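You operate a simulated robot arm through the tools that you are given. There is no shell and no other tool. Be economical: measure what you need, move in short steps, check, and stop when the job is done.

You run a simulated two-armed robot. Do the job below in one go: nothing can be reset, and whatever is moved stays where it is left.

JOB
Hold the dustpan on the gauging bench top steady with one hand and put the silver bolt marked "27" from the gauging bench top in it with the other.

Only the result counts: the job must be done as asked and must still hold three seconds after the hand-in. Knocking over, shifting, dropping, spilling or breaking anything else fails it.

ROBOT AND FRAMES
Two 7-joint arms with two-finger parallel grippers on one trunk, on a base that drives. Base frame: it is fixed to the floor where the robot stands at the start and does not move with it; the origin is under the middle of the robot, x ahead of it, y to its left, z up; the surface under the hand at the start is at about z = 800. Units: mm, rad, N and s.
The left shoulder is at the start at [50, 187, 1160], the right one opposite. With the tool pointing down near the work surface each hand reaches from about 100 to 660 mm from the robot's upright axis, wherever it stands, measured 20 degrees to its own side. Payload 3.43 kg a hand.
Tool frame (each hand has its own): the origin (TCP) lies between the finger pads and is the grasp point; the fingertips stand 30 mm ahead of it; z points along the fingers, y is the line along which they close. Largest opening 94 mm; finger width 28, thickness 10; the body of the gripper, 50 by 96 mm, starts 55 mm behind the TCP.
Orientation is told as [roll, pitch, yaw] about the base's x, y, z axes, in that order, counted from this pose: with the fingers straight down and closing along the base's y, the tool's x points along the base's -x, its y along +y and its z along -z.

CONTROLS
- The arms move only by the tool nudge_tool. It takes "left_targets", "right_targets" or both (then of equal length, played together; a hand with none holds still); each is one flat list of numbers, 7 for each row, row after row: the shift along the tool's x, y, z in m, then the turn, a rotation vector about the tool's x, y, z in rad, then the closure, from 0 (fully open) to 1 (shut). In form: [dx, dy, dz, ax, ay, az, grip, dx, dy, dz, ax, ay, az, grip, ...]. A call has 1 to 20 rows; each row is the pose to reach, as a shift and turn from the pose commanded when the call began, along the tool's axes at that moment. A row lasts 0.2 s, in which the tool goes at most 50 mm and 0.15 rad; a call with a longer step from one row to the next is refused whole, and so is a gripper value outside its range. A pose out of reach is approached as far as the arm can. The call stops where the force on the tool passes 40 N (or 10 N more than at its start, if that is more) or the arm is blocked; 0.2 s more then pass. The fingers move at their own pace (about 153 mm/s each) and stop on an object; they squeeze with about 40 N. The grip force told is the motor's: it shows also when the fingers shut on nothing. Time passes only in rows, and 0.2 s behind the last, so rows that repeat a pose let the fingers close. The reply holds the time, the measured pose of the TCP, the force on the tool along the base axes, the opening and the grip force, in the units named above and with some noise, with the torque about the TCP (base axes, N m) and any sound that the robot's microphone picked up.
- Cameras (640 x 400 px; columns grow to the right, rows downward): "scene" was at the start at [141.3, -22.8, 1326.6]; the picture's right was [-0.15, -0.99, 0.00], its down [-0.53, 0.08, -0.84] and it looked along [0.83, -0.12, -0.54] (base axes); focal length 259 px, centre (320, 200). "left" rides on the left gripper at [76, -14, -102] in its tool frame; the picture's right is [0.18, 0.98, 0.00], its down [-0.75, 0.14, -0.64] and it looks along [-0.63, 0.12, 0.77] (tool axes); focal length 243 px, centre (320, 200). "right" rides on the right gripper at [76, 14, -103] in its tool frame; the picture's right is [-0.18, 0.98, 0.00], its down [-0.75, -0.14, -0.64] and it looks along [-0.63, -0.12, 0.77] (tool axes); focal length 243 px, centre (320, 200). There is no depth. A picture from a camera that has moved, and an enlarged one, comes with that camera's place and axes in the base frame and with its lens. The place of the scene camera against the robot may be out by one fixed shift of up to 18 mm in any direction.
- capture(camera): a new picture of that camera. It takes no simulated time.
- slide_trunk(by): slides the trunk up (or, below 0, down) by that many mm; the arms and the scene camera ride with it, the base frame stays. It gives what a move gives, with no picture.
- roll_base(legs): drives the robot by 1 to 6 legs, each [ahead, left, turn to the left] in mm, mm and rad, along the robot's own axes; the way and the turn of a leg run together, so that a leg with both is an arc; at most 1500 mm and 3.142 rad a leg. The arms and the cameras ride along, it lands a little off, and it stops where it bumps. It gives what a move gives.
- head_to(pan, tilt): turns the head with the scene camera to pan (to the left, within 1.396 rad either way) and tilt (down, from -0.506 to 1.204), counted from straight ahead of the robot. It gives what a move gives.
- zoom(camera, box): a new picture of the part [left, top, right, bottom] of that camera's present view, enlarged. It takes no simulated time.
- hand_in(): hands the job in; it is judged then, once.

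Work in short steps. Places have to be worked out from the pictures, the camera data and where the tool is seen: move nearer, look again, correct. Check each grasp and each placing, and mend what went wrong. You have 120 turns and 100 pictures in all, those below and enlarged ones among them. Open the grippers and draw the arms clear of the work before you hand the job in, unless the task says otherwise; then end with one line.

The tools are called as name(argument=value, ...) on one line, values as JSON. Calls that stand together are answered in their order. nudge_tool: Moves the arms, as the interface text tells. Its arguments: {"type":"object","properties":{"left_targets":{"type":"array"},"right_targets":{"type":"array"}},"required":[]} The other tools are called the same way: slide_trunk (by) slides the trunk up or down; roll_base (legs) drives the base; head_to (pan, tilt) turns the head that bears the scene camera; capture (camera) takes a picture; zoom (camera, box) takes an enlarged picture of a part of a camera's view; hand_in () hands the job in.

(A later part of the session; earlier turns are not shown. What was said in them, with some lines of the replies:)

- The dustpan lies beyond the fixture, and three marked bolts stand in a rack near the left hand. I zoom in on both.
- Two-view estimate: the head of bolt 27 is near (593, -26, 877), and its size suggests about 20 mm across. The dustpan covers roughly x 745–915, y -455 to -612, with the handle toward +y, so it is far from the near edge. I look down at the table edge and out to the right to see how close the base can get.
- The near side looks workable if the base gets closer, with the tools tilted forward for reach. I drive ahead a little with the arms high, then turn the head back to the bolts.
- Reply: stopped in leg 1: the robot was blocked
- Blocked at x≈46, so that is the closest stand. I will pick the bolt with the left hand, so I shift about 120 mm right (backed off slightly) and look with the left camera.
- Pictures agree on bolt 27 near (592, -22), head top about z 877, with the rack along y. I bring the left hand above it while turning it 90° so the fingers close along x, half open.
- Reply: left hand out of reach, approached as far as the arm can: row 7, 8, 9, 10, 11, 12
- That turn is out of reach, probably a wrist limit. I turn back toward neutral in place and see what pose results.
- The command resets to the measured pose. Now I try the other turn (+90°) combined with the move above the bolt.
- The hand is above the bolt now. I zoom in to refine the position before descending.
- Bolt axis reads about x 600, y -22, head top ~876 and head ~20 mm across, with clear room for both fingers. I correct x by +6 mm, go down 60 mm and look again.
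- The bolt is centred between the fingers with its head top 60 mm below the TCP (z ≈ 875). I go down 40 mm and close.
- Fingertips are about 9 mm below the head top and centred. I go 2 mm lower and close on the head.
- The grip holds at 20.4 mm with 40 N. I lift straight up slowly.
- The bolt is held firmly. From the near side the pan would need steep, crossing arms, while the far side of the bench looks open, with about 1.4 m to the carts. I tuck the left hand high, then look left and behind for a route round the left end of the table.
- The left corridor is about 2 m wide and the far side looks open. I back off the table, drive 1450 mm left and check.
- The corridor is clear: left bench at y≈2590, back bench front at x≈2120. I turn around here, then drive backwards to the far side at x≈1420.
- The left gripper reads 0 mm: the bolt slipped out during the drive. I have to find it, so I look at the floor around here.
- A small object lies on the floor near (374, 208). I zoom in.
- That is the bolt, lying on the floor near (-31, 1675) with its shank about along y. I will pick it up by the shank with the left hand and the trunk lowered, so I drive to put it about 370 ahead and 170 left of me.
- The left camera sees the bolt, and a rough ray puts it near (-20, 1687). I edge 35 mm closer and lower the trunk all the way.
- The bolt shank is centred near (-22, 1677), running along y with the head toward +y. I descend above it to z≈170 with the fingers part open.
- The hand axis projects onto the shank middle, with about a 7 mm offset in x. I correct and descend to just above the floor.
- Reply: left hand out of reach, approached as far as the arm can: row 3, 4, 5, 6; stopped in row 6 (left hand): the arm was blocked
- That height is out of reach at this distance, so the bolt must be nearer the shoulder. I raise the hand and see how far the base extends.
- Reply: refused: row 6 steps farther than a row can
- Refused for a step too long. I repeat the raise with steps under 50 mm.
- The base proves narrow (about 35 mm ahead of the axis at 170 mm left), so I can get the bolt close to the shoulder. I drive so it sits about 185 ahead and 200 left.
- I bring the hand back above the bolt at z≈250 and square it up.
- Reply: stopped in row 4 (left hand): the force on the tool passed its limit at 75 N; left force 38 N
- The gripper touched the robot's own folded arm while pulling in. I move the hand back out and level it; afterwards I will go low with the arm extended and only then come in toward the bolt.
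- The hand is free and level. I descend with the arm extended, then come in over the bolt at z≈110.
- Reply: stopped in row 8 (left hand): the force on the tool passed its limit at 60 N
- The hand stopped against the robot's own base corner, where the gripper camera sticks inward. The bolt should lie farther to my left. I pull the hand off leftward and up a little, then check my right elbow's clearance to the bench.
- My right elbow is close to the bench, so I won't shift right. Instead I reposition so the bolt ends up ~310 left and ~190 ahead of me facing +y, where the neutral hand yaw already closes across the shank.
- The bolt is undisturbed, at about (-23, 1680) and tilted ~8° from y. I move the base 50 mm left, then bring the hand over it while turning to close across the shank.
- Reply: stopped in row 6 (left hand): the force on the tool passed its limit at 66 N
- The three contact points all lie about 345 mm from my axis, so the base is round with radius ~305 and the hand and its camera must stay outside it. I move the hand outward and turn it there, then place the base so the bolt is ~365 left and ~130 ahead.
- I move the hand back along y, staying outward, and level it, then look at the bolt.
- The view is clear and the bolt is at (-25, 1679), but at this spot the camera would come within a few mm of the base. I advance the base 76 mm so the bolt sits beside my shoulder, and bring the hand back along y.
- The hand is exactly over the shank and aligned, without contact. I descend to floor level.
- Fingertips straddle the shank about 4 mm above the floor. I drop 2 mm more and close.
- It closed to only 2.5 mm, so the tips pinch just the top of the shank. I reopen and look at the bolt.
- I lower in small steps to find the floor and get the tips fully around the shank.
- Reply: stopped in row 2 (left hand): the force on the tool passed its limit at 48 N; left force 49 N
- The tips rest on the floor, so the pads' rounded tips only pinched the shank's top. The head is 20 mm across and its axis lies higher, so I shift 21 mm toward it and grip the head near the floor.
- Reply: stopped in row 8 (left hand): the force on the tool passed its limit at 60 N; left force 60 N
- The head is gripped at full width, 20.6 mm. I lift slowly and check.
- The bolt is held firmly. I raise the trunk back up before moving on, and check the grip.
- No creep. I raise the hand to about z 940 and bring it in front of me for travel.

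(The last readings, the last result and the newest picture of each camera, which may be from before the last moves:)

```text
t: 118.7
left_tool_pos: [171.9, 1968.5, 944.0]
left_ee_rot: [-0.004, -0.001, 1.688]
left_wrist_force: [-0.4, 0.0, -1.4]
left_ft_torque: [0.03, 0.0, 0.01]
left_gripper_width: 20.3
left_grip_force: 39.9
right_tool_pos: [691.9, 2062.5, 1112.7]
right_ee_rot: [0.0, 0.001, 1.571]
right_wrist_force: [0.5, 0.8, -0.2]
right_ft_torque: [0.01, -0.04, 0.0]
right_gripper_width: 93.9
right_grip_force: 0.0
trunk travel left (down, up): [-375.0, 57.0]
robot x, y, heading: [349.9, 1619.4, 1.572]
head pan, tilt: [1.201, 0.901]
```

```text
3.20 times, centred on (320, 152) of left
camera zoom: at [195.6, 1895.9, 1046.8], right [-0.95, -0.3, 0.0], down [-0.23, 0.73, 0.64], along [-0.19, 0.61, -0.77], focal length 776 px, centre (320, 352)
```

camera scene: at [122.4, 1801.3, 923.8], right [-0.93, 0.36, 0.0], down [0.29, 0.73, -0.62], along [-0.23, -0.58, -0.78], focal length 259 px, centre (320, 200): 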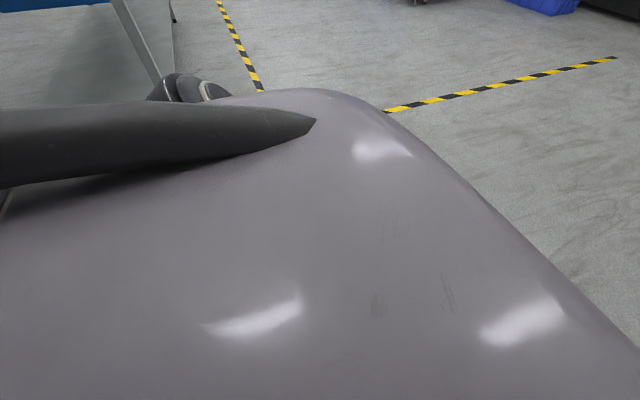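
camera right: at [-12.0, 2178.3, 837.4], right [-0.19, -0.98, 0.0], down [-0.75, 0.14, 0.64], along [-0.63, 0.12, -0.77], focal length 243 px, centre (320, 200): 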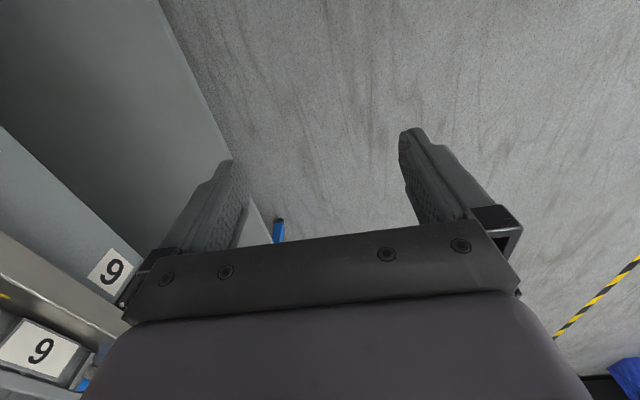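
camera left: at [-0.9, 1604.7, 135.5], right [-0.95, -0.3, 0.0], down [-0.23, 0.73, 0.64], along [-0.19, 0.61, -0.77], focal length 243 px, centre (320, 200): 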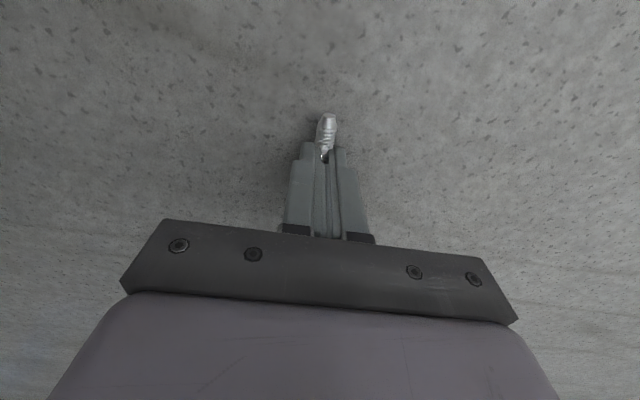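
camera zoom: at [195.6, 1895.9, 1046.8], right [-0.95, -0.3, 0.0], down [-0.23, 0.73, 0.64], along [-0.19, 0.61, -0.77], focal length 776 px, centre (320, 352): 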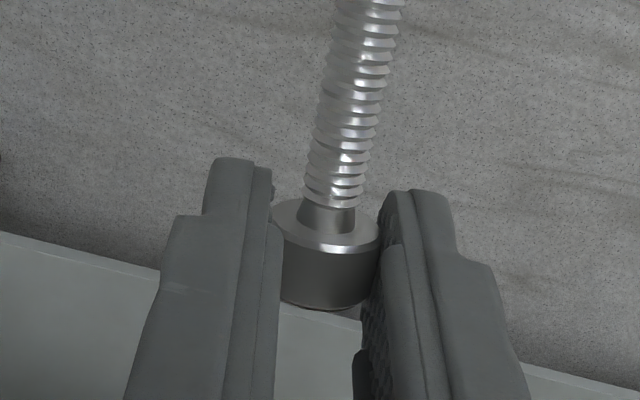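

Grip is steady. I turn left toward heading π in small legs and check the grip halfway.

roll_base(legs=[[0, 0, 0.13], [0, 0, 0.13], [0, 0, 0.13], [0, 0, 0.13], [0, 0, 0.13], [0, 0, 0.13]])

zoom(camera="left", box=[220, 90, 420, 215])

```text
t: 122.6
left_tool_pos: [-23.0, 1741.9, 943.8]
left_ee_rot: [-0.005, 0.001, 2.471]
left_wrist_force: [-0.6, 0.1, 0.1]
left_ft_torque: [0.0, -0.04, -0.02]
left_gripper_width: 20.1
left_grip_force: 40.4
right_tool_pos: [282.9, 2176.5, 1111.4]
right_ee_rot: [0.0, -0.003, 2.354]
right_wrist_force: [0.2, 0.2, -0.1]
right_ft_torque: [0.03, 0.01, 0.01]
right_gripper_width: 93.9
right_grip_force: 0.0
trunk travel left (down, up): [-375.0, 57.0]
robot x, y, heading: [347.4, 1622.6, 2.358]
head pan, tilt: [1.201, 0.901]
```

```text
3.20 times, centred on (320, 152) of left
camera zoom: at [46.5, 1706.8, 1046.6], right [-0.47, -0.88, 0.0], down [-0.68, 0.36, 0.64], along [-0.57, 0.3, -0.77], focal length 776 px, centre (320, 352)
```

zoom: 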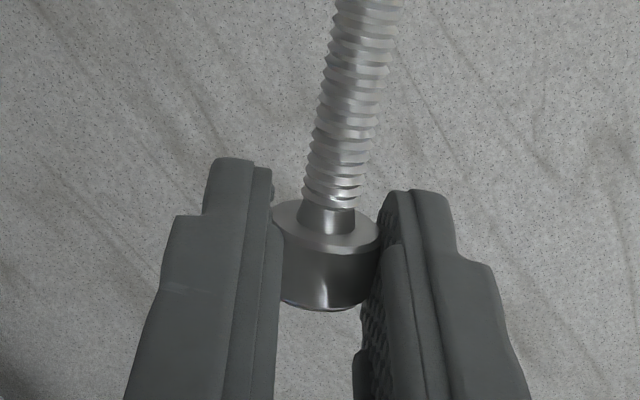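

Stable. I finish the turn the same way.

roll_base(legs=[[0, 0, 0.13], [0, 0, 0.13], [0, 0, 0.13], [0, 0, 0.13], [0, 0, 0.13], [0, 0, 0.133]])

zoom(camera="left", box=[220, 90, 420, 215])

```text
t: 126.6
left_tool_pos: [0.3, 1445.6, 943.9]
left_ee_rot: [-0.003, 0.001, -3.029]
left_wrist_force: [0.5, 0.1, -0.3]
left_ft_torque: [0.0, 0.01, -0.02]
left_gripper_width: 20.1
left_grip_force: 40.5
right_tool_pos: [-89.9, 1968.0, 1112.7]
right_ee_rot: [-0.001, 0.0, 3.135]
right_wrist_force: [-0.7, -0.1, 0.0]
right_ft_torque: [0.0, -0.01, 0.05]
right_gripper_width: 93.8
right_grip_force: 0.0
trunk travel left (down, up): [-375.0, 57.0]
robot x, y, heading: [351.1, 1622.5, 3.135]
head pan, tilt: [1.201, 0.901]
```

```text
3.20 times, centred on (320, 152) of left
camera zoom: at [74.6, 1468.3, 1046.6], right [0.29, -0.96, 0.0], down [-0.73, -0.23, 0.64], along [-0.61, -0.18, -0.77], focal length 776 px, centre (320, 352)
```

zoom: 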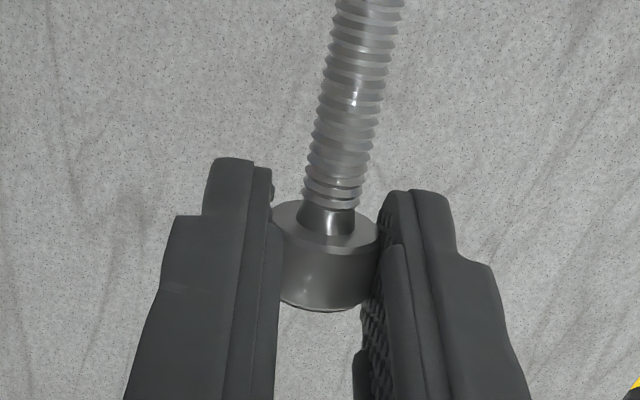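

Heading is now π with the bolt secure. I back up to x≈1410, then drive along the far side.

roll_base(legs=[[-530, 0, 0], [-530, 0, 0]])

roll_base(legs=[[0, 500, 0], [0, 500, 0], [0, 400, 0]])

zoom(camera="left", box=[220, 90, 420, 215])

head_to(pan=0.5, tilt=0.7)

capture(camera="scene")

```text
t: 132.3
left_tool_pos: [1055.3, 1437.0, 943.6]
left_ee_rot: [-0.003, 0.0, -3.03]
left_wrist_force: [0.4, 1.1, -0.1]
left_ft_torque: [0.0, 0.02, 0.0]
left_gripper_width: 20.2
left_grip_force: 39.9
right_tool_pos: [966.4, 1958.8, 1112.1]
right_ee_rot: [0.0, 0.0, 3.136]
right_wrist_force: [0.0, -0.2, -0.2]
right_ft_torque: [0.04, 0.02, 0.0]
right_gripper_width: 93.9
right_grip_force: 0.0
trunk travel left (down, up): [-375.0, 57.0]
robot x, y, heading: [1406.0, 1610.8, 3.13]
head pan, tilt: [1.201, 0.901]
```

```text
t: 145.3
left_tool_pos: [1042.7, 40.4, 944.1]
left_ee_rot: [-0.002, 0.001, -3.031]
left_wrist_force: [0.2, -0.6, -0.8]
left_ft_torque: [-0.02, 0.01, 0.01]
left_gripper_width: 20.1
left_grip_force: 40.3
right_tool_pos: [953.7, 561.8, 1112.5]
right_ee_rot: [-0.001, -0.003, 3.134]
right_wrist_force: [-0.7, 0.7, 0.0]
right_ft_torque: [0.01, 0.02, 0.02]
right_gripper_width: 94.2
right_grip_force: 0.0
trunk travel left (down, up): [-375.0, 57.0]
robot x, y, heading: [1391.4, 216.1, 3.133]
head pan, tilt: [1.201, 0.901]
```

```text
3.20 times, centred on (320, 152) of left
camera zoom: at [1116.2, 63.3, 1046.6], right [0.29, -0.96, 0.0], down [-0.73, -0.23, 0.64], along [-0.61, -0.18, -0.77], focal length 776 px, centre (320, 352)
```

zoom: 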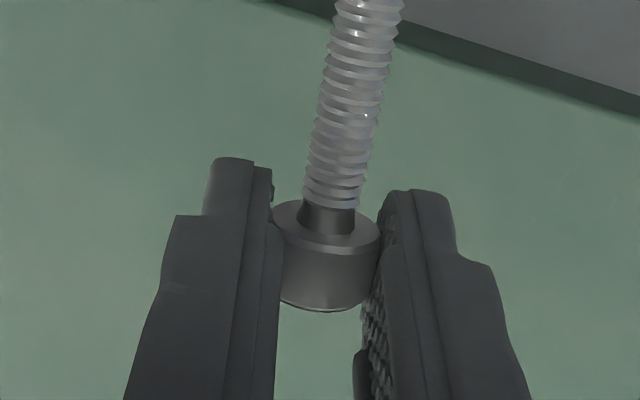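

```text
t: 146.4
left_tool_pos: [1041.1, 41.3, 944.2]
left_ee_rot: [-0.003, 0.002, -3.032]
left_wrist_force: [-0.3, -0.6, -0.7]
left_ft_torque: [0.04, -0.01, 0.03]
left_gripper_width: 20.5
left_grip_force: 39.7
right_tool_pos: [953.7, 562.5, 1112.5]
right_ee_rot: [-0.001, -0.002, 3.133]
right_wrist_force: [-0.1, -0.6, -1.0]
right_ft_torque: [-0.01, 0.01, 0.01]
right_gripper_width: 93.9
right_grip_force: 0.2
trunk travel left (down, up): [-375.0, 57.0]
robot x, y, heading: [1394.2, 215.0, 3.135]
head pan, tilt: [0.499, 0.7]
```

```text
36 pictures are left
camera scene: at [1252.2, 166.5, 1314.9], right [-0.47, 0.88, 0.0], down [0.57, 0.3, -0.76], along [-0.67, -0.36, -0.64], focal length 259 px, centre (320, 200)
```

scene: 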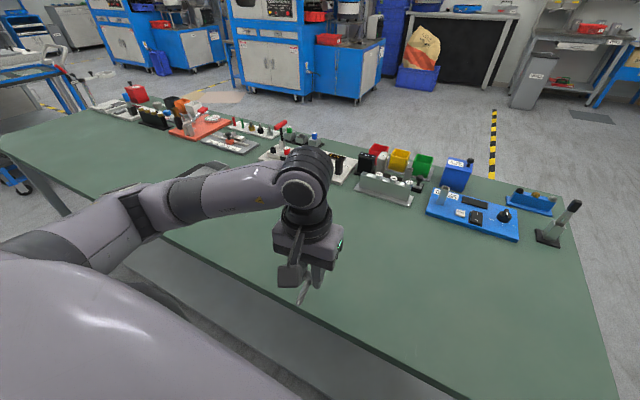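

Grip is good and the way is clear. I continue 680 mm left to stand opposite the dustpan.

roll_base(legs=[[0, 340, 0], [0, 340, 0]])

head_to(pan=0.0, tilt=0.8)

capture(camera="scene")

capture(camera="right")

capture(camera="left")

```text
t: 153.1
left_tool_pos: [1036.8, -637.5, 943.2]
left_ee_rot: [-0.003, 0.001, -3.03]
left_wrist_force: [0.1, 0.3, -0.6]
left_ft_torque: [0.02, 0.03, 0.03]
left_gripper_width: 20.1
left_grip_force: 39.9
right_tool_pos: [946.8, -114.4, 1112.7]
right_ee_rot: [0.0, -0.001, 3.135]
right_wrist_force: [1.3, 0.5, 0.2]
right_ft_torque: [0.0, -0.03, -0.03]
right_gripper_width: 93.9
right_grip_force: 0.0
trunk travel left (down, up): [-375.0, 57.0]
robot x, y, heading: [1390.7, -462.6, 3.136]
head pan, tilt: [0.499, 0.7]
```

```text
t: 154.0
left_tool_pos: [1036.7, -637.5, 944.0]
left_ee_rot: [-0.003, 0.003, -3.03]
left_wrist_force: [0.1, -0.4, -0.9]
left_ft_torque: [0.0, 0.02, -0.04]
left_gripper_width: 20.3
left_grip_force: 40.0
right_tool_pos: [946.8, -115.3, 1112.0]
right_ee_rot: [-0.002, 0.0, 3.134]
right_wrist_force: [0.3, 0.4, 0.3]
right_ft_torque: [-0.04, 0.0, 0.0]
right_gripper_width: 93.9
right_grip_force: 0.0
trunk travel left (down, up): [-375.0, 57.0]
robot x, y, heading: [1385.2, -459.7, 3.133]
head pan, tilt: [0.0, 0.799]
```

```text
35 pictures are left
camera scene: at [1240.9, -470.1, 1306.7], right [0.01, 1.0, 0.0], down [0.72, 0.0, -0.7], along [-0.7, 0.0, -0.72], focal length 259 px, centre (320, 200)
```

scene: 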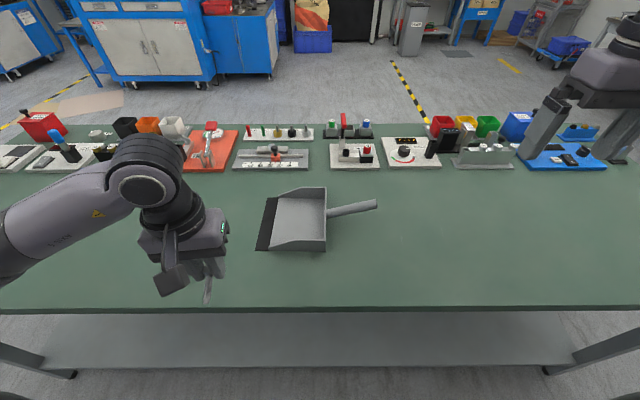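

```text
34 pictures are left
camera right: at [1023.8, -129.4, 1215.5], right [-0.19, -0.98, 0.0], down [-0.75, 0.15, 0.64], along [-0.63, 0.12, -0.77], focal length 243 px, centre (320, 200)
```

right: 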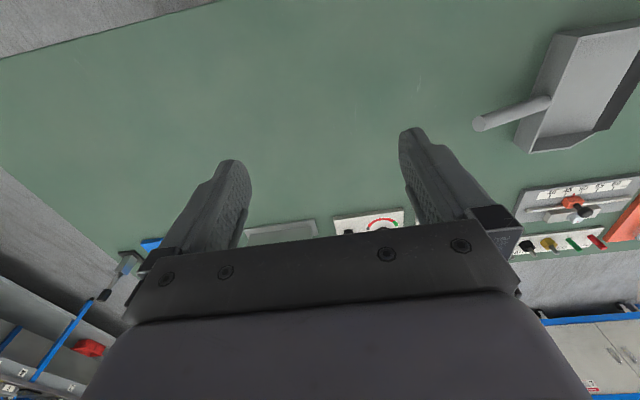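

```text
33 pictures are left
camera left: at [1110.9, -614.3, 1046.7], right [0.29, -0.96, 0.0], down [-0.73, -0.23, 0.64], along [-0.61, -0.18, -0.77], focal length 243 px, centre (320, 200)
```

left: 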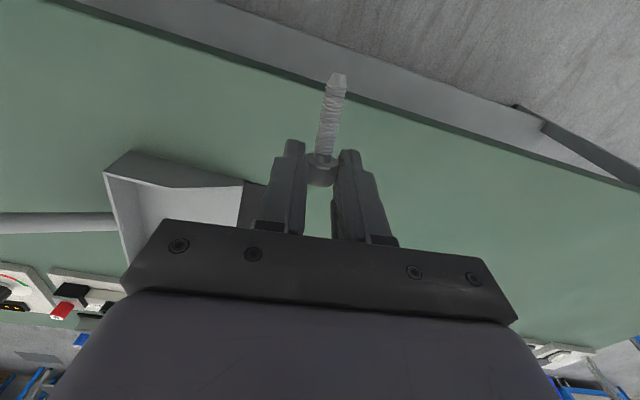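

Excellent view. From scene and right camera the handle runs from about (836, -447, 840) up to its end at (836, -336, 870). I bring the right hand above the handle near its end, turning 90° so the fingers close across it along x.

nudge_tool(right_targets=[0, 0.01, 0, 0, 0, 0.143, 0.45, -0.01, 0.03, 0, 0, 0, 0.286, 0.45, -0.02, 0.055, 0.01, 0, 0, 0.429, 0.45, -0.03, 0.08, 0.025, 0, 0, 0.572, 0.45, -0.04, 0.105, 0.04, 0, 0, 0.715, 0.45, -0.052, 0.13, 0.055, 0, 0, 0.858, 0.45, -0.065, 0.155, 0.075, 0, 0, 1.001, 0.45, -0.078, 0.18, 0.095, 0, 0, 1.144, 0.45, -0.09, 0.205, 0.115, 0, 0, 1.287, 0.45, -0.1, 0.225, 0.135, 0, 0, 1.43, 0.45, -0.109, 0.244, 0.152, 0, 0, 1.571, 0.45, -0.109, 0.244, 0.152, 0, 0, 1.571, 0.45])

capture(camera="right")

```text
t: 156.6
left_tool_pos: [1035.6, -636.3, 944.5]
left_ee_rot: [-0.004, 0.003, -3.03]
left_wrist_force: [-0.4, 0.1, 0.2]
left_ft_torque: [-0.01, 0.01, -0.02]
left_gripper_width: 20.3
left_grip_force: 39.9
right_tool_pos: [835.7, -357.6, 960.0]
right_ee_rot: [0.0, -0.003, 1.562]
right_wrist_force: [0.0, -0.2, 0.2]
right_ft_torque: [0.04, -0.02, -0.01]
right_gripper_width: 51.9
right_grip_force: 0.0
trunk travel left (down, up): [-375.0, 57.0]
robot x, y, heading: [1384.0, -458.4, 3.135]
head pan, tilt: [0.0, 0.799]
```

```text
32 pictures are left
camera right: at [821.3, -432.9, 1062.5], right [-0.98, 0.19, 0.0], down [0.15, 0.75, 0.64], along [0.12, 0.63, -0.77], focal length 243 px, centre (320, 200)
```

right: 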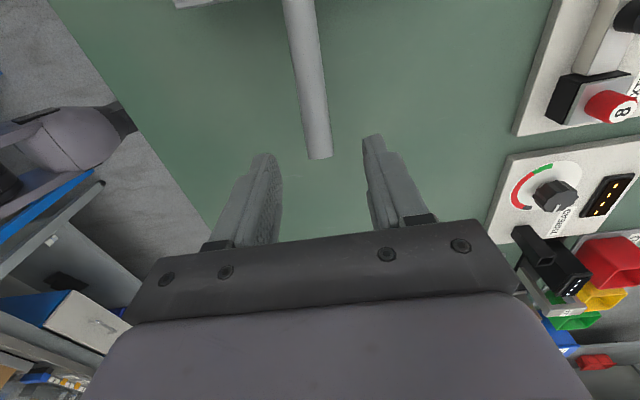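

The handle is ~6 mm toward +x of the hand axis and slightly turned. I correct, go down 50 mm and zoom.

nudge_tool(right_targets=[-0.006, -0.006, 0.025, 0, 0, 0.03, 0.45, -0.006, -0.006, 0.05, 0, 0, 0.05, 0.45, -0.006, -0.006, 0.05, 0, 0, 0.05, 0.45])

zoom(camera="right", box=[220, 70, 420, 195])

```text
t: 157.4
left_tool_pos: [1035.7, -637.3, 943.2]
left_ee_rot: [-0.004, 0.001, -3.03]
left_wrist_force: [-0.3, 0.7, 0.0]
left_ft_torque: [-0.02, 0.0, -0.02]
left_gripper_width: 20.3
left_grip_force: 39.9
right_tool_pos: [840.7, -351.4, 909.1]
right_ee_rot: [0.001, -0.001, 1.514]
right_wrist_force: [-0.1, 0.0, -0.1]
right_ft_torque: [-0.03, -0.03, 0.0]
right_gripper_width: 51.6
right_grip_force: 0.0
trunk travel left (down, up): [-375.0, 57.0]
robot x, y, heading: [1387.8, -464.0, 3.137]
head pan, tilt: [0.0, 0.799]
```

```text
3.20 times, centred on (320, 132) of right
camera zoom: at [823.1, -426.2, 1013.2], right [-0.97, 0.24, 0.0], down [0.19, 0.74, 0.64], along [0.15, 0.62, -0.77], focal length 776 px, centre (320, 416)
```

zoom: 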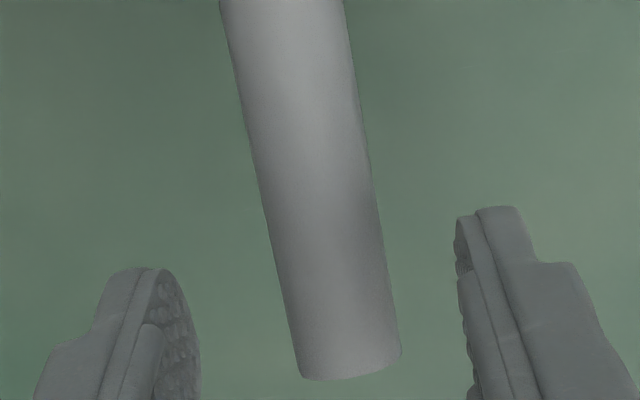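

Centred and aligned. I descend 45 mm so the pads sit at the handle axis, then view before closing.

nudge_tool(right_targets=[0, 0, 0.015, 0, 0, 0, 0.45, 0, 0, 0.03, 0, 0, 0, 0.45, 0, 0, 0.045, 0, 0, 0, 0.45, 0, 0, 0.045, 0, 0, 0, 0.45])

capture(camera="right")

```text
t: 158.4
left_tool_pos: [1036.4, -636.9, 943.6]
left_ee_rot: [-0.003, 0.002, -3.029]
left_wrist_force: [-0.6, -0.7, 0.0]
left_ft_torque: [0.01, 0.0, -0.04]
left_gripper_width: 20.2
left_grip_force: 39.6
right_tool_pos: [842.3, -352.7, 865.6]
right_ee_rot: [0.001, -0.002, 1.516]
right_wrist_force: [-0.2, 0.4, 0.8]
right_ft_torque: [-0.01, -0.03, 0.0]
right_gripper_width: 51.7
right_grip_force: 0.1
trunk travel left (down, up): [-375.0, 57.0]
robot x, y, heading: [1381.4, -462.0, 3.136]
head pan, tilt: [0.0, 0.799]
```

```text
30 pictures are left
camera right: at [823.9, -426.7, 968.3], right [-0.97, 0.24, 0.0], down [0.18, 0.74, 0.64], along [0.15, 0.62, -0.77], focal length 243 px, centre (320, 200)
```

right: 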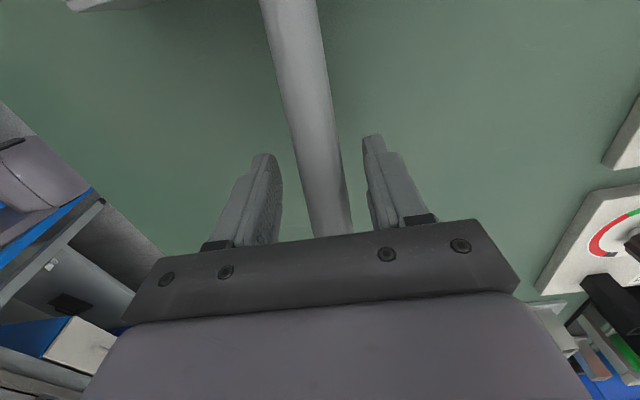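

The handle sits between the pads, centred within about 2 mm. I close the right hand on it.

nudge_tool(right_targets=[0, -0.001, 0, 0, 0, 0, 0.55, 0, -0.001, 0, 0, 0, 0, 0.65, 0, -0.001, 0, 0, 0, 0, 0.72, 0, -0.001, 0, 0, 0, 0, 0.8, 0, -0.001, 0, 0, 0, 0, 1, 0, -0.001, 0, 0, 0, 0, 1])

capture(camera="scene")

capture(camera="left")

```text
t: 159.8
left_tool_pos: [1035.9, -636.5, 942.2]
left_ee_rot: [-0.005, 0.002, -3.029]
left_wrist_force: [0.1, -0.2, -0.6]
left_ft_torque: [-0.03, -0.03, 0.01]
left_gripper_width: 20.1
left_grip_force: 40.5
right_tool_pos: [843.8, -351.7, 865.7]
right_ee_rot: [0.001, -0.002, 1.513]
right_wrist_force: [0.1, -0.1, 0.4]
right_ft_torque: [0.02, -0.07, 0.07]
right_gripper_width: 26.6
right_grip_force: 40.0
trunk travel left (down, up): [-375.0, 57.0]
robot x, y, heading: [1386.4, -458.4, 3.135]
head pan, tilt: [0.0, 0.799]
```

```text
29 pictures are left
camera scene: at [1240.9, -470.0, 1306.7], right [0.01, 1.0, 0.0], down [0.72, -0.01, -0.7], along [-0.7, 0.0, -0.72], focal length 259 px, centre (320, 200)
```

scene: 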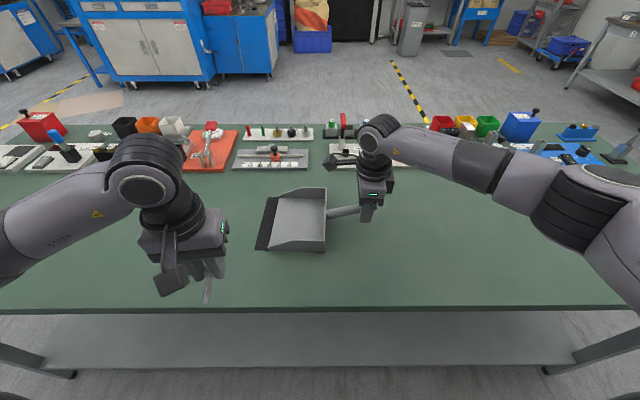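

```text
28 pictures are left
camera left: at [1110.9, -614.3, 1046.7], right [0.29, -0.96, 0.0], down [-0.73, -0.23, 0.64], along [-0.61, -0.18, -0.77], focal length 243 px, centre (320, 200)
```

left: 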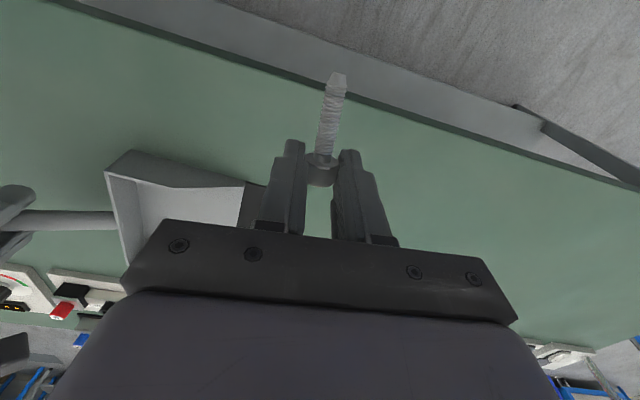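

The handle is gripped (26.6 mm, 40 N) and the pan did not move. Interior spans about x 750–905, y -460 to -590; I bring the left hand over it so the bolt is centred near (830, -525), still high.

nudge_tool(left_targets=[-0.027, -0.017, 0.0, 0, 0, 0, 1, -0.054, -0.034, 0.0, 0, 0, 0, 1, -0.08, -0.051, 0.0, 0, 0, 0, 1, -0.107, -0.068, 0.0, 0, 0, 0, 1, -0.134, -0.085, 0.01, 0, 0, 0, 1, -0.161, -0.102, 0.02, 0, 0, 0, 1, -0.187, -0.119, 0.03, 0, 0, 0, 1, -0.214, -0.1366, 0.04, 0, 0, 0, 1, -0.214, -0.1366, 0.043, 0, 0, 0, 1])

capture(camera="left")

zoom(camera="scene", box=[220, 140, 420, 265])

```text
t: 161.8
left_tool_pos: [808.0, -524.1, 900.6]
left_ee_rot: [-0.004, 0.002, -3.033]
left_wrist_force: [0.5, -0.2, -0.8]
left_ft_torque: [0.0, 0.01, -0.02]
left_gripper_width: 20.2
left_grip_force: 40.7
right_tool_pos: [842.2, -351.4, 865.6]
right_ee_rot: [0.001, -0.002, 1.514]
right_wrist_force: [-0.2, -0.2, 0.5]
right_ft_torque: [-0.06, 0.04, 0.07]
right_gripper_width: 26.2
right_grip_force: 40.0
trunk travel left (down, up): [-375.0, 57.0]
robot x, y, heading: [1384.3, -463.3, 3.133]
head pan, tilt: [0.0, 0.799]
```

```text
27 pictures are left
camera left: at [882.8, -501.4, 1003.9], right [0.29, -0.96, 0.0], down [-0.73, -0.23, 0.64], along [-0.61, -0.18, -0.77], focal length 243 px, centre (320, 200)
```

left: 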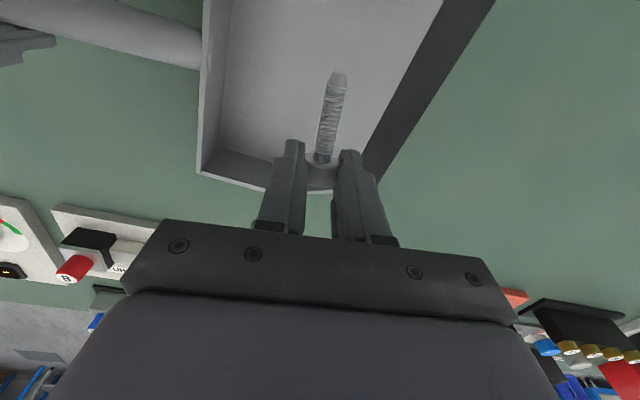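

```text
3.20 times, centred on (320, 202) of scene
camera zoom: at [1240.8, -470.2, 1306.7], right [0.01, 1.0, 0.0], down [0.72, 0.0, -0.7], along [-0.7, 0.0, -0.72], focal length 828 px, centre (320, 192)
```

zoom: 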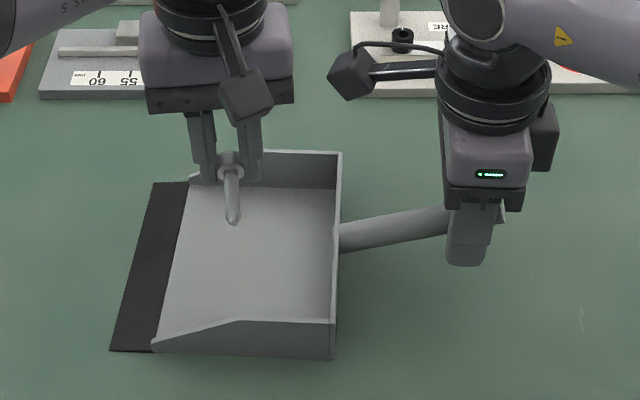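

The bolt hangs inside the pan outline, about 90 mm from the back wall. The right camera box is ~20 mm from the left gripper, so I shift only 8 mm toward the back and lower to about z 846.

nudge_tool(left_targets=[0.001, -0.008, 0.015, 0, 0, 0, 1, 0.001, -0.008, 0.03, 0, 0, 0, 1, 0.001, -0.008, 0.045, 0, 0, 0, 1, 0.001, -0.008, 0.054, 0, 0, 0, 1, 0.001, -0.008, 0.054, 0, 0, 0, 1])

capture(camera="left")

zoom(camera="scene", box=[220, 140, 420, 265])

```text
t: 163.0
left_tool_pos: [808.3, -516.6, 847.2]
left_ee_rot: [-0.003, 0.001, -3.031]
left_wrist_force: [0.4, 0.2, -0.3]
left_ft_torque: [0.0, 0.04, 0.0]
left_gripper_width: 20.2
left_grip_force: 39.6
right_tool_pos: [842.0, -352.7, 865.0]
right_ee_rot: [0.001, -0.002, 1.514]
right_wrist_force: [-0.3, 0.1, -0.1]
right_ft_torque: [-0.05, 0.01, -0.02]
right_gripper_width: 26.8
right_grip_force: 40.3
trunk travel left (down, up): [-375.0, 57.0]
robot x, y, heading: [1386.1, -459.4, 3.136]
head pan, tilt: [0.0, 0.799]
```

```text
25 pictures are left
camera left: at [883.2, -493.9, 949.8], right [0.29, -0.96, 0.0], down [-0.73, -0.23, 0.64], along [-0.61, -0.18, -0.77], focal length 243 px, centre (320, 200)
```

left: 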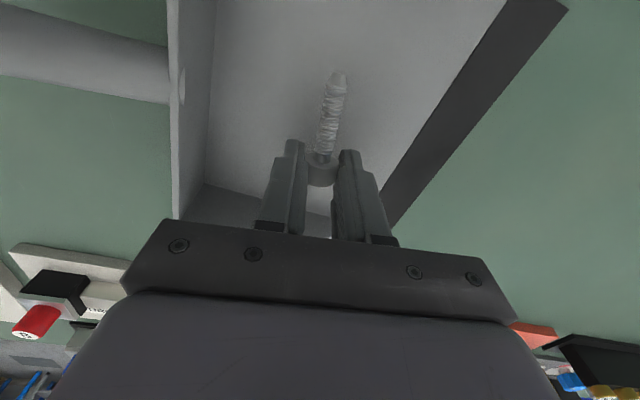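

```text
3.20 times, centred on (320, 202) of scene
camera zoom: at [1240.8, -470.0, 1306.7], right [0.01, 1.0, 0.0], down [0.72, -0.01, -0.7], along [-0.7, 0.0, -0.72], focal length 828 px, centre (320, 192)
```

zoom: 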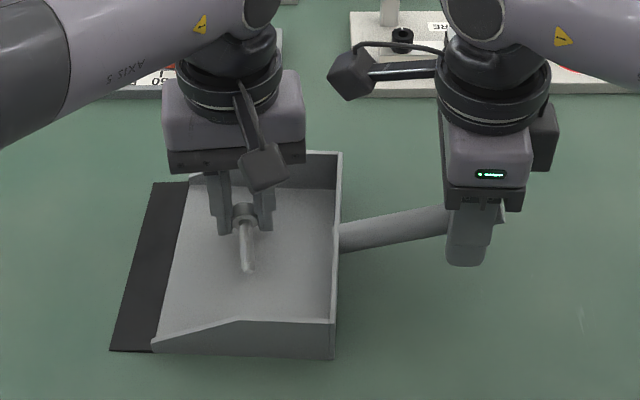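

The bolt is well inside, close above the pan floor. I lower 4 mm and read the force.

nudge_tool(left_targets=[0, 0, 0.002, 0, 0, 0, 1, 0, 0, 0.004, 0, 0, 0, 1, 0, 0, 0.004, 0, 0, 0, 1])

zoom(camera="left", box=[220, 50, 420, 175])

```text
t: 163.8
left_tool_pos: [808.5, -516.7, 843.1]
left_ee_rot: [-0.003, 0.002, -3.029]
left_wrist_force: [-0.5, -0.3, -1.2]
left_ft_torque: [-0.01, -0.01, -0.04]
left_gripper_width: 20.3
left_grip_force: 39.7
right_tool_pos: [842.7, -351.5, 864.9]
right_ee_rot: [0.002, -0.002, 1.514]
right_wrist_force: [-0.4, -0.3, -1.0]
right_ft_torque: [0.0, 0.02, 0.02]
right_gripper_width: 26.8
right_grip_force: 39.9
trunk travel left (down, up): [-375.0, 57.0]
robot x, y, heading: [1381.9, -458.1, 3.133]
head pan, tilt: [0.0, 0.799]
```

```text
3.20 times, centred on (320, 112) of left
camera zoom: at [883.1, -493.8, 945.7], right [0.29, -0.96, 0.0], down [-0.73, -0.23, 0.64], along [-0.61, -0.18, -0.77], focal length 776 px, centre (320, 480)
```

zoom: 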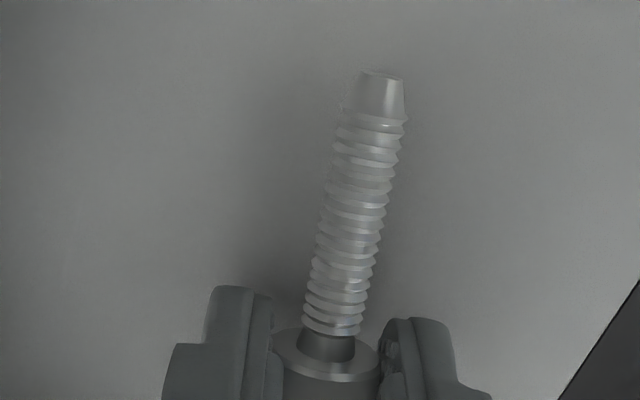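

No contact yet. I lower another 5 mm in 1.5 mm steps.

nudge_tool(left_targets=[0, 0, 0.0015, 0, 0, 0, 1, 0, 0, 0.003, 0, 0, 0, 1, 0, 0, 0.004, 0, 0, 0, 1, 0, 0, 0.005, 0, 0, 0, 1])

```text
t: 164.8
left_tool_pos: [808.9, -517.8, 838.4]
left_ee_rot: [-0.003, 0.004, -3.03]
left_wrist_force: [-0.9, -0.7, -1.3]
left_ft_torque: [0.03, 0.05, 0.01]
left_gripper_width: 20.0
left_grip_force: 39.9
right_tool_pos: [843.2, -352.0, 865.7]
right_ee_rot: [0.0, -0.001, 1.513]
right_wrist_force: [1.0, -0.2, -1.6]
right_ft_torque: [-0.01, 0.01, 0.04]
right_gripper_width: 26.8
right_grip_force: 39.7
trunk travel left (down, up): [-375.0, 57.0]
robot x, y, heading: [1386.0, -460.1, 3.135]
head pan, tilt: [0.0, 0.799]
```

Still free; I continue with 1.5 mm steps.

nudge_tool(left_targets=[0, 0, 0.0015, 0, 0, 0, 1, 0, 0, 0.003, 0, 0, 0, 1, 0, 0, 0.004, 0, 0, 0, 1])

zoom(camera="left", box=[220, 50, 420, 175])

```text
t: 165.6
left_tool_pos: [808.6, -516.3, 835.1]
left_ee_rot: [-0.005, 0.0, -3.032]
left_wrist_force: [2.7, -1.3, 8.2]
left_ft_torque: [-0.04, -0.16, 0.01]
left_gripper_width: 20.3
left_grip_force: 39.9
right_tool_pos: [841.8, -352.5, 865.0]
right_ee_rot: [0.002, -0.002, 1.513]
right_wrist_force: [-2.6, -0.8, -2.2]
right_ft_torque: [-0.02, -0.02, -0.09]
right_gripper_width: 26.7
right_grip_force: 40.3
trunk travel left (down, up): [-375.0, 57.0]
robot x, y, heading: [1384.9, -461.2, 3.133]
head pan, tilt: [0.0, 0.799]
```

```text
3.20 times, centred on (320, 112) of left
camera zoom: at [883.3, -493.9, 937.9], right [0.29, -0.96, 0.0], down [-0.73, -0.23, 0.64], along [-0.61, -0.19, -0.77], focal length 776 px, centre (320, 480)
```

zoom: 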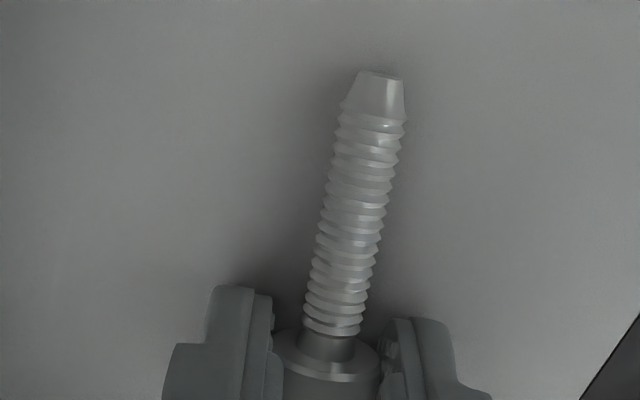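

Light contact (8 N), so the bolt rests on the pan floor. I open the left hand gently and lift straight up a little.

nudge_tool(left_targets=[0, 0, -0.0005, 0, 0, 0, 0.75, 0, 0, -0.0005, 0, 0, 0, 0.7, 0, 0, -0.0005, 0, 0, 0, 0.62, 0, 0, -0.0005, 0, 0, 0, 0.55, 0, 0, -0.0005, 0, 0, 0, 0.55, 0, 0, -0.01, 0, 0, 0, 0.55, 0, 0, -0.025, 0, 0, 0, 0.55, 0, 0, -0.04, 0, 0, 0, 0.55, 0, 0, -0.06, 0, 0, 0, 0.55])

capture(camera="left")

```text
t: 167.6
left_tool_pos: [808.5, -516.8, 894.5]
left_ee_rot: [-0.004, 0.003, -3.03]
left_wrist_force: [0.1, 0.4, -0.1]
left_ft_torque: [0.0, 0.0, -0.02]
left_gripper_width: 42.0
left_grip_force: 0.1
right_tool_pos: [842.0, -352.9, 864.3]
right_ee_rot: [0.002, -0.003, 1.513]
right_wrist_force: [0.9, 0.3, 0.6]
right_ft_torque: [-0.09, 0.03, 0.04]
right_gripper_width: 26.6
right_grip_force: 40.5
trunk travel left (down, up): [-375.0, 57.0]
robot x, y, heading: [1382.9, -462.5, 3.137]
head pan, tilt: [0.0, 0.799]
```

```text
21 pictures are left
camera left: at [883.2, -494.2, 997.2], right [0.29, -0.96, 0.0], down [-0.73, -0.23, 0.64], along [-0.61, -0.18, -0.77], focal length 243 px, centre (320, 200)
```

left: 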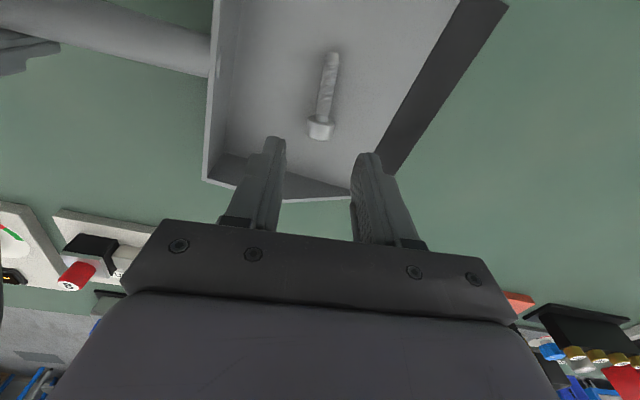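

The bolt lies in the pan. I withdraw the left hand up and back while the right still holds the pan.

nudge_tool(left_targets=[0, 0, -0.04, 0, 0, 0, 0.4, 0, 0, -0.08, 0, 0, 0, 0.2, 0.03, 0.03, -0.1, 0, 0, 0, 0, 0.06, 0.06, -0.12, 0, 0, 0, 0, 0.1, 0.08, -0.13, 0, 0, 0, 0, 0.14, 0.1, -0.14, 0, 0, 0, 0, 0.18, 0.11, -0.14, 0, 0, 0, 0, 0.22, 0.12, -0.14, 0, 0, 0, 0])

zoom(camera="scene", box=[220, 140, 420, 265])

```text
t: 169.4
left_tool_pos: [1039.9, -612.0, 1033.6]
left_ee_rot: [-0.003, 0.0, -3.028]
left_wrist_force: [-0.5, 0.4, -0.2]
left_ft_torque: [-0.04, 0.0, 0.01]
left_gripper_width: 93.8
left_grip_force: 0.0
right_tool_pos: [842.9, -352.0, 866.5]
right_ee_rot: [0.002, -0.003, 1.514]
right_wrist_force: [0.4, 0.6, -0.2]
right_ft_torque: [-0.15, 0.14, 0.1]
right_gripper_width: 26.4
right_grip_force: 40.0
trunk travel left (down, up): [-375.0, 57.0]
robot x, y, heading: [1385.0, -458.1, 3.131]
head pan, tilt: [0.0, 0.799]
```

```text
3.20 times, centred on (320, 202) of scene
camera zoom: at [1241.1, -470.1, 1306.7], right [0.01, 1.0, 0.0], down [0.72, 0.0, -0.7], along [-0.7, 0.0, -0.72], focal length 828 px, centre (320, 192)
```

zoom: 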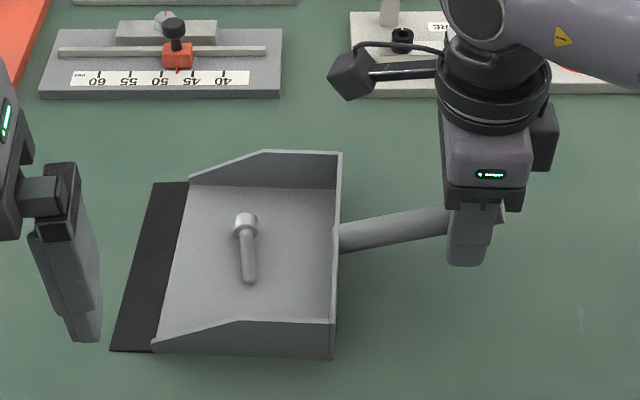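

Bolt rests centrally in the pan, which has not moved. I open the right hand gently and raise it clear.

nudge_tool(right_targets=[0, 0, 0, 0, 0, 0, 0.7, 0, 0, 0, 0, 0, 0, 0.6, 0, 0, 0, 0, 0, 0, 0.5, 0, 0, 0, 0, 0, 0, 0.45, 0, 0, -0.02, 0, 0, 0, 0.45, 0, 0, -0.05, 0, 0, 0, 0.45, 0, 0, -0.09, 0, 0, 0, 0.45, 0, 0, -0.13, 0, 0, 0, 0.4, 0, 0, -0.17, 0, 0, 0, 0.2, -0.03, -0.03, -0.19, 0, 0, 0, 0, -0.06, -0.06, -0.2, 0, 0, 0, 0, -0.09, -0.09, -0.2, 0, 0, 0, 0])

capture(camera="scene")

zoom(camera="scene", box=[220, 140, 420, 265])

```text
t: 172.0
left_tool_pos: [1040.1, -611.0, 1034.3]
left_ee_rot: [-0.004, 0.0, -3.031]
left_wrist_force: [0.1, 0.0, -1.3]
left_ft_torque: [0.01, 0.02, 0.0]
left_gripper_width: 94.0
left_grip_force: 0.0
right_tool_pos: [939.3, -266.6, 1066.5]
right_ee_rot: [0.002, -0.002, 1.512]
right_wrist_force: [0.6, -0.5, 0.3]
right_ft_torque: [-0.01, 0.03, 0.02]
right_gripper_width: 93.7
right_grip_force: 0.0
trunk travel left (down, up): [-375.0, 57.0]
robot x, y, heading: [1388.1, -460.7, 3.139]
head pan, tilt: [0.0, 0.799]
```

```text
19 pictures are left
camera scene: at [1241.3, -469.4, 1306.7], right [0.01, 1.0, 0.0], down [0.72, -0.01, -0.7], along [-0.7, 0.0, -0.72], focal length 259 px, centre (320, 200)
```

scene: 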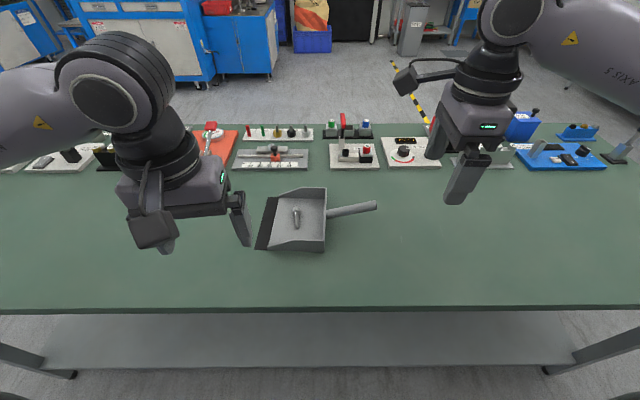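

```text
3.20 times, centred on (320, 202) of scene
camera zoom: at [1241.3, -469.4, 1306.7], right [0.01, 1.0, 0.0], down [0.72, -0.01, -0.7], along [-0.7, 0.0, -0.72], focal length 828 px, centre (320, 192)
```

zoom: 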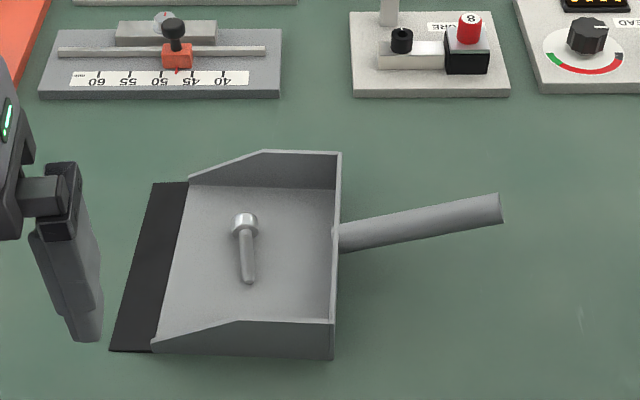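

The bolt lies still in the dustpan, the pan is where it was, and both grippers are open and clear. I hand in.

hand_in()

```text
The job is handed in.
```

The silver bolt "27" is lying in the dustpan; the right hand held the pan steady by its handle while the left set the bolt down. On the way round the bench the bolt slipped to the floor once, and I picked it up again before placing it. After the release the dustpan had not visibly moved, and both grippers are open and clear.
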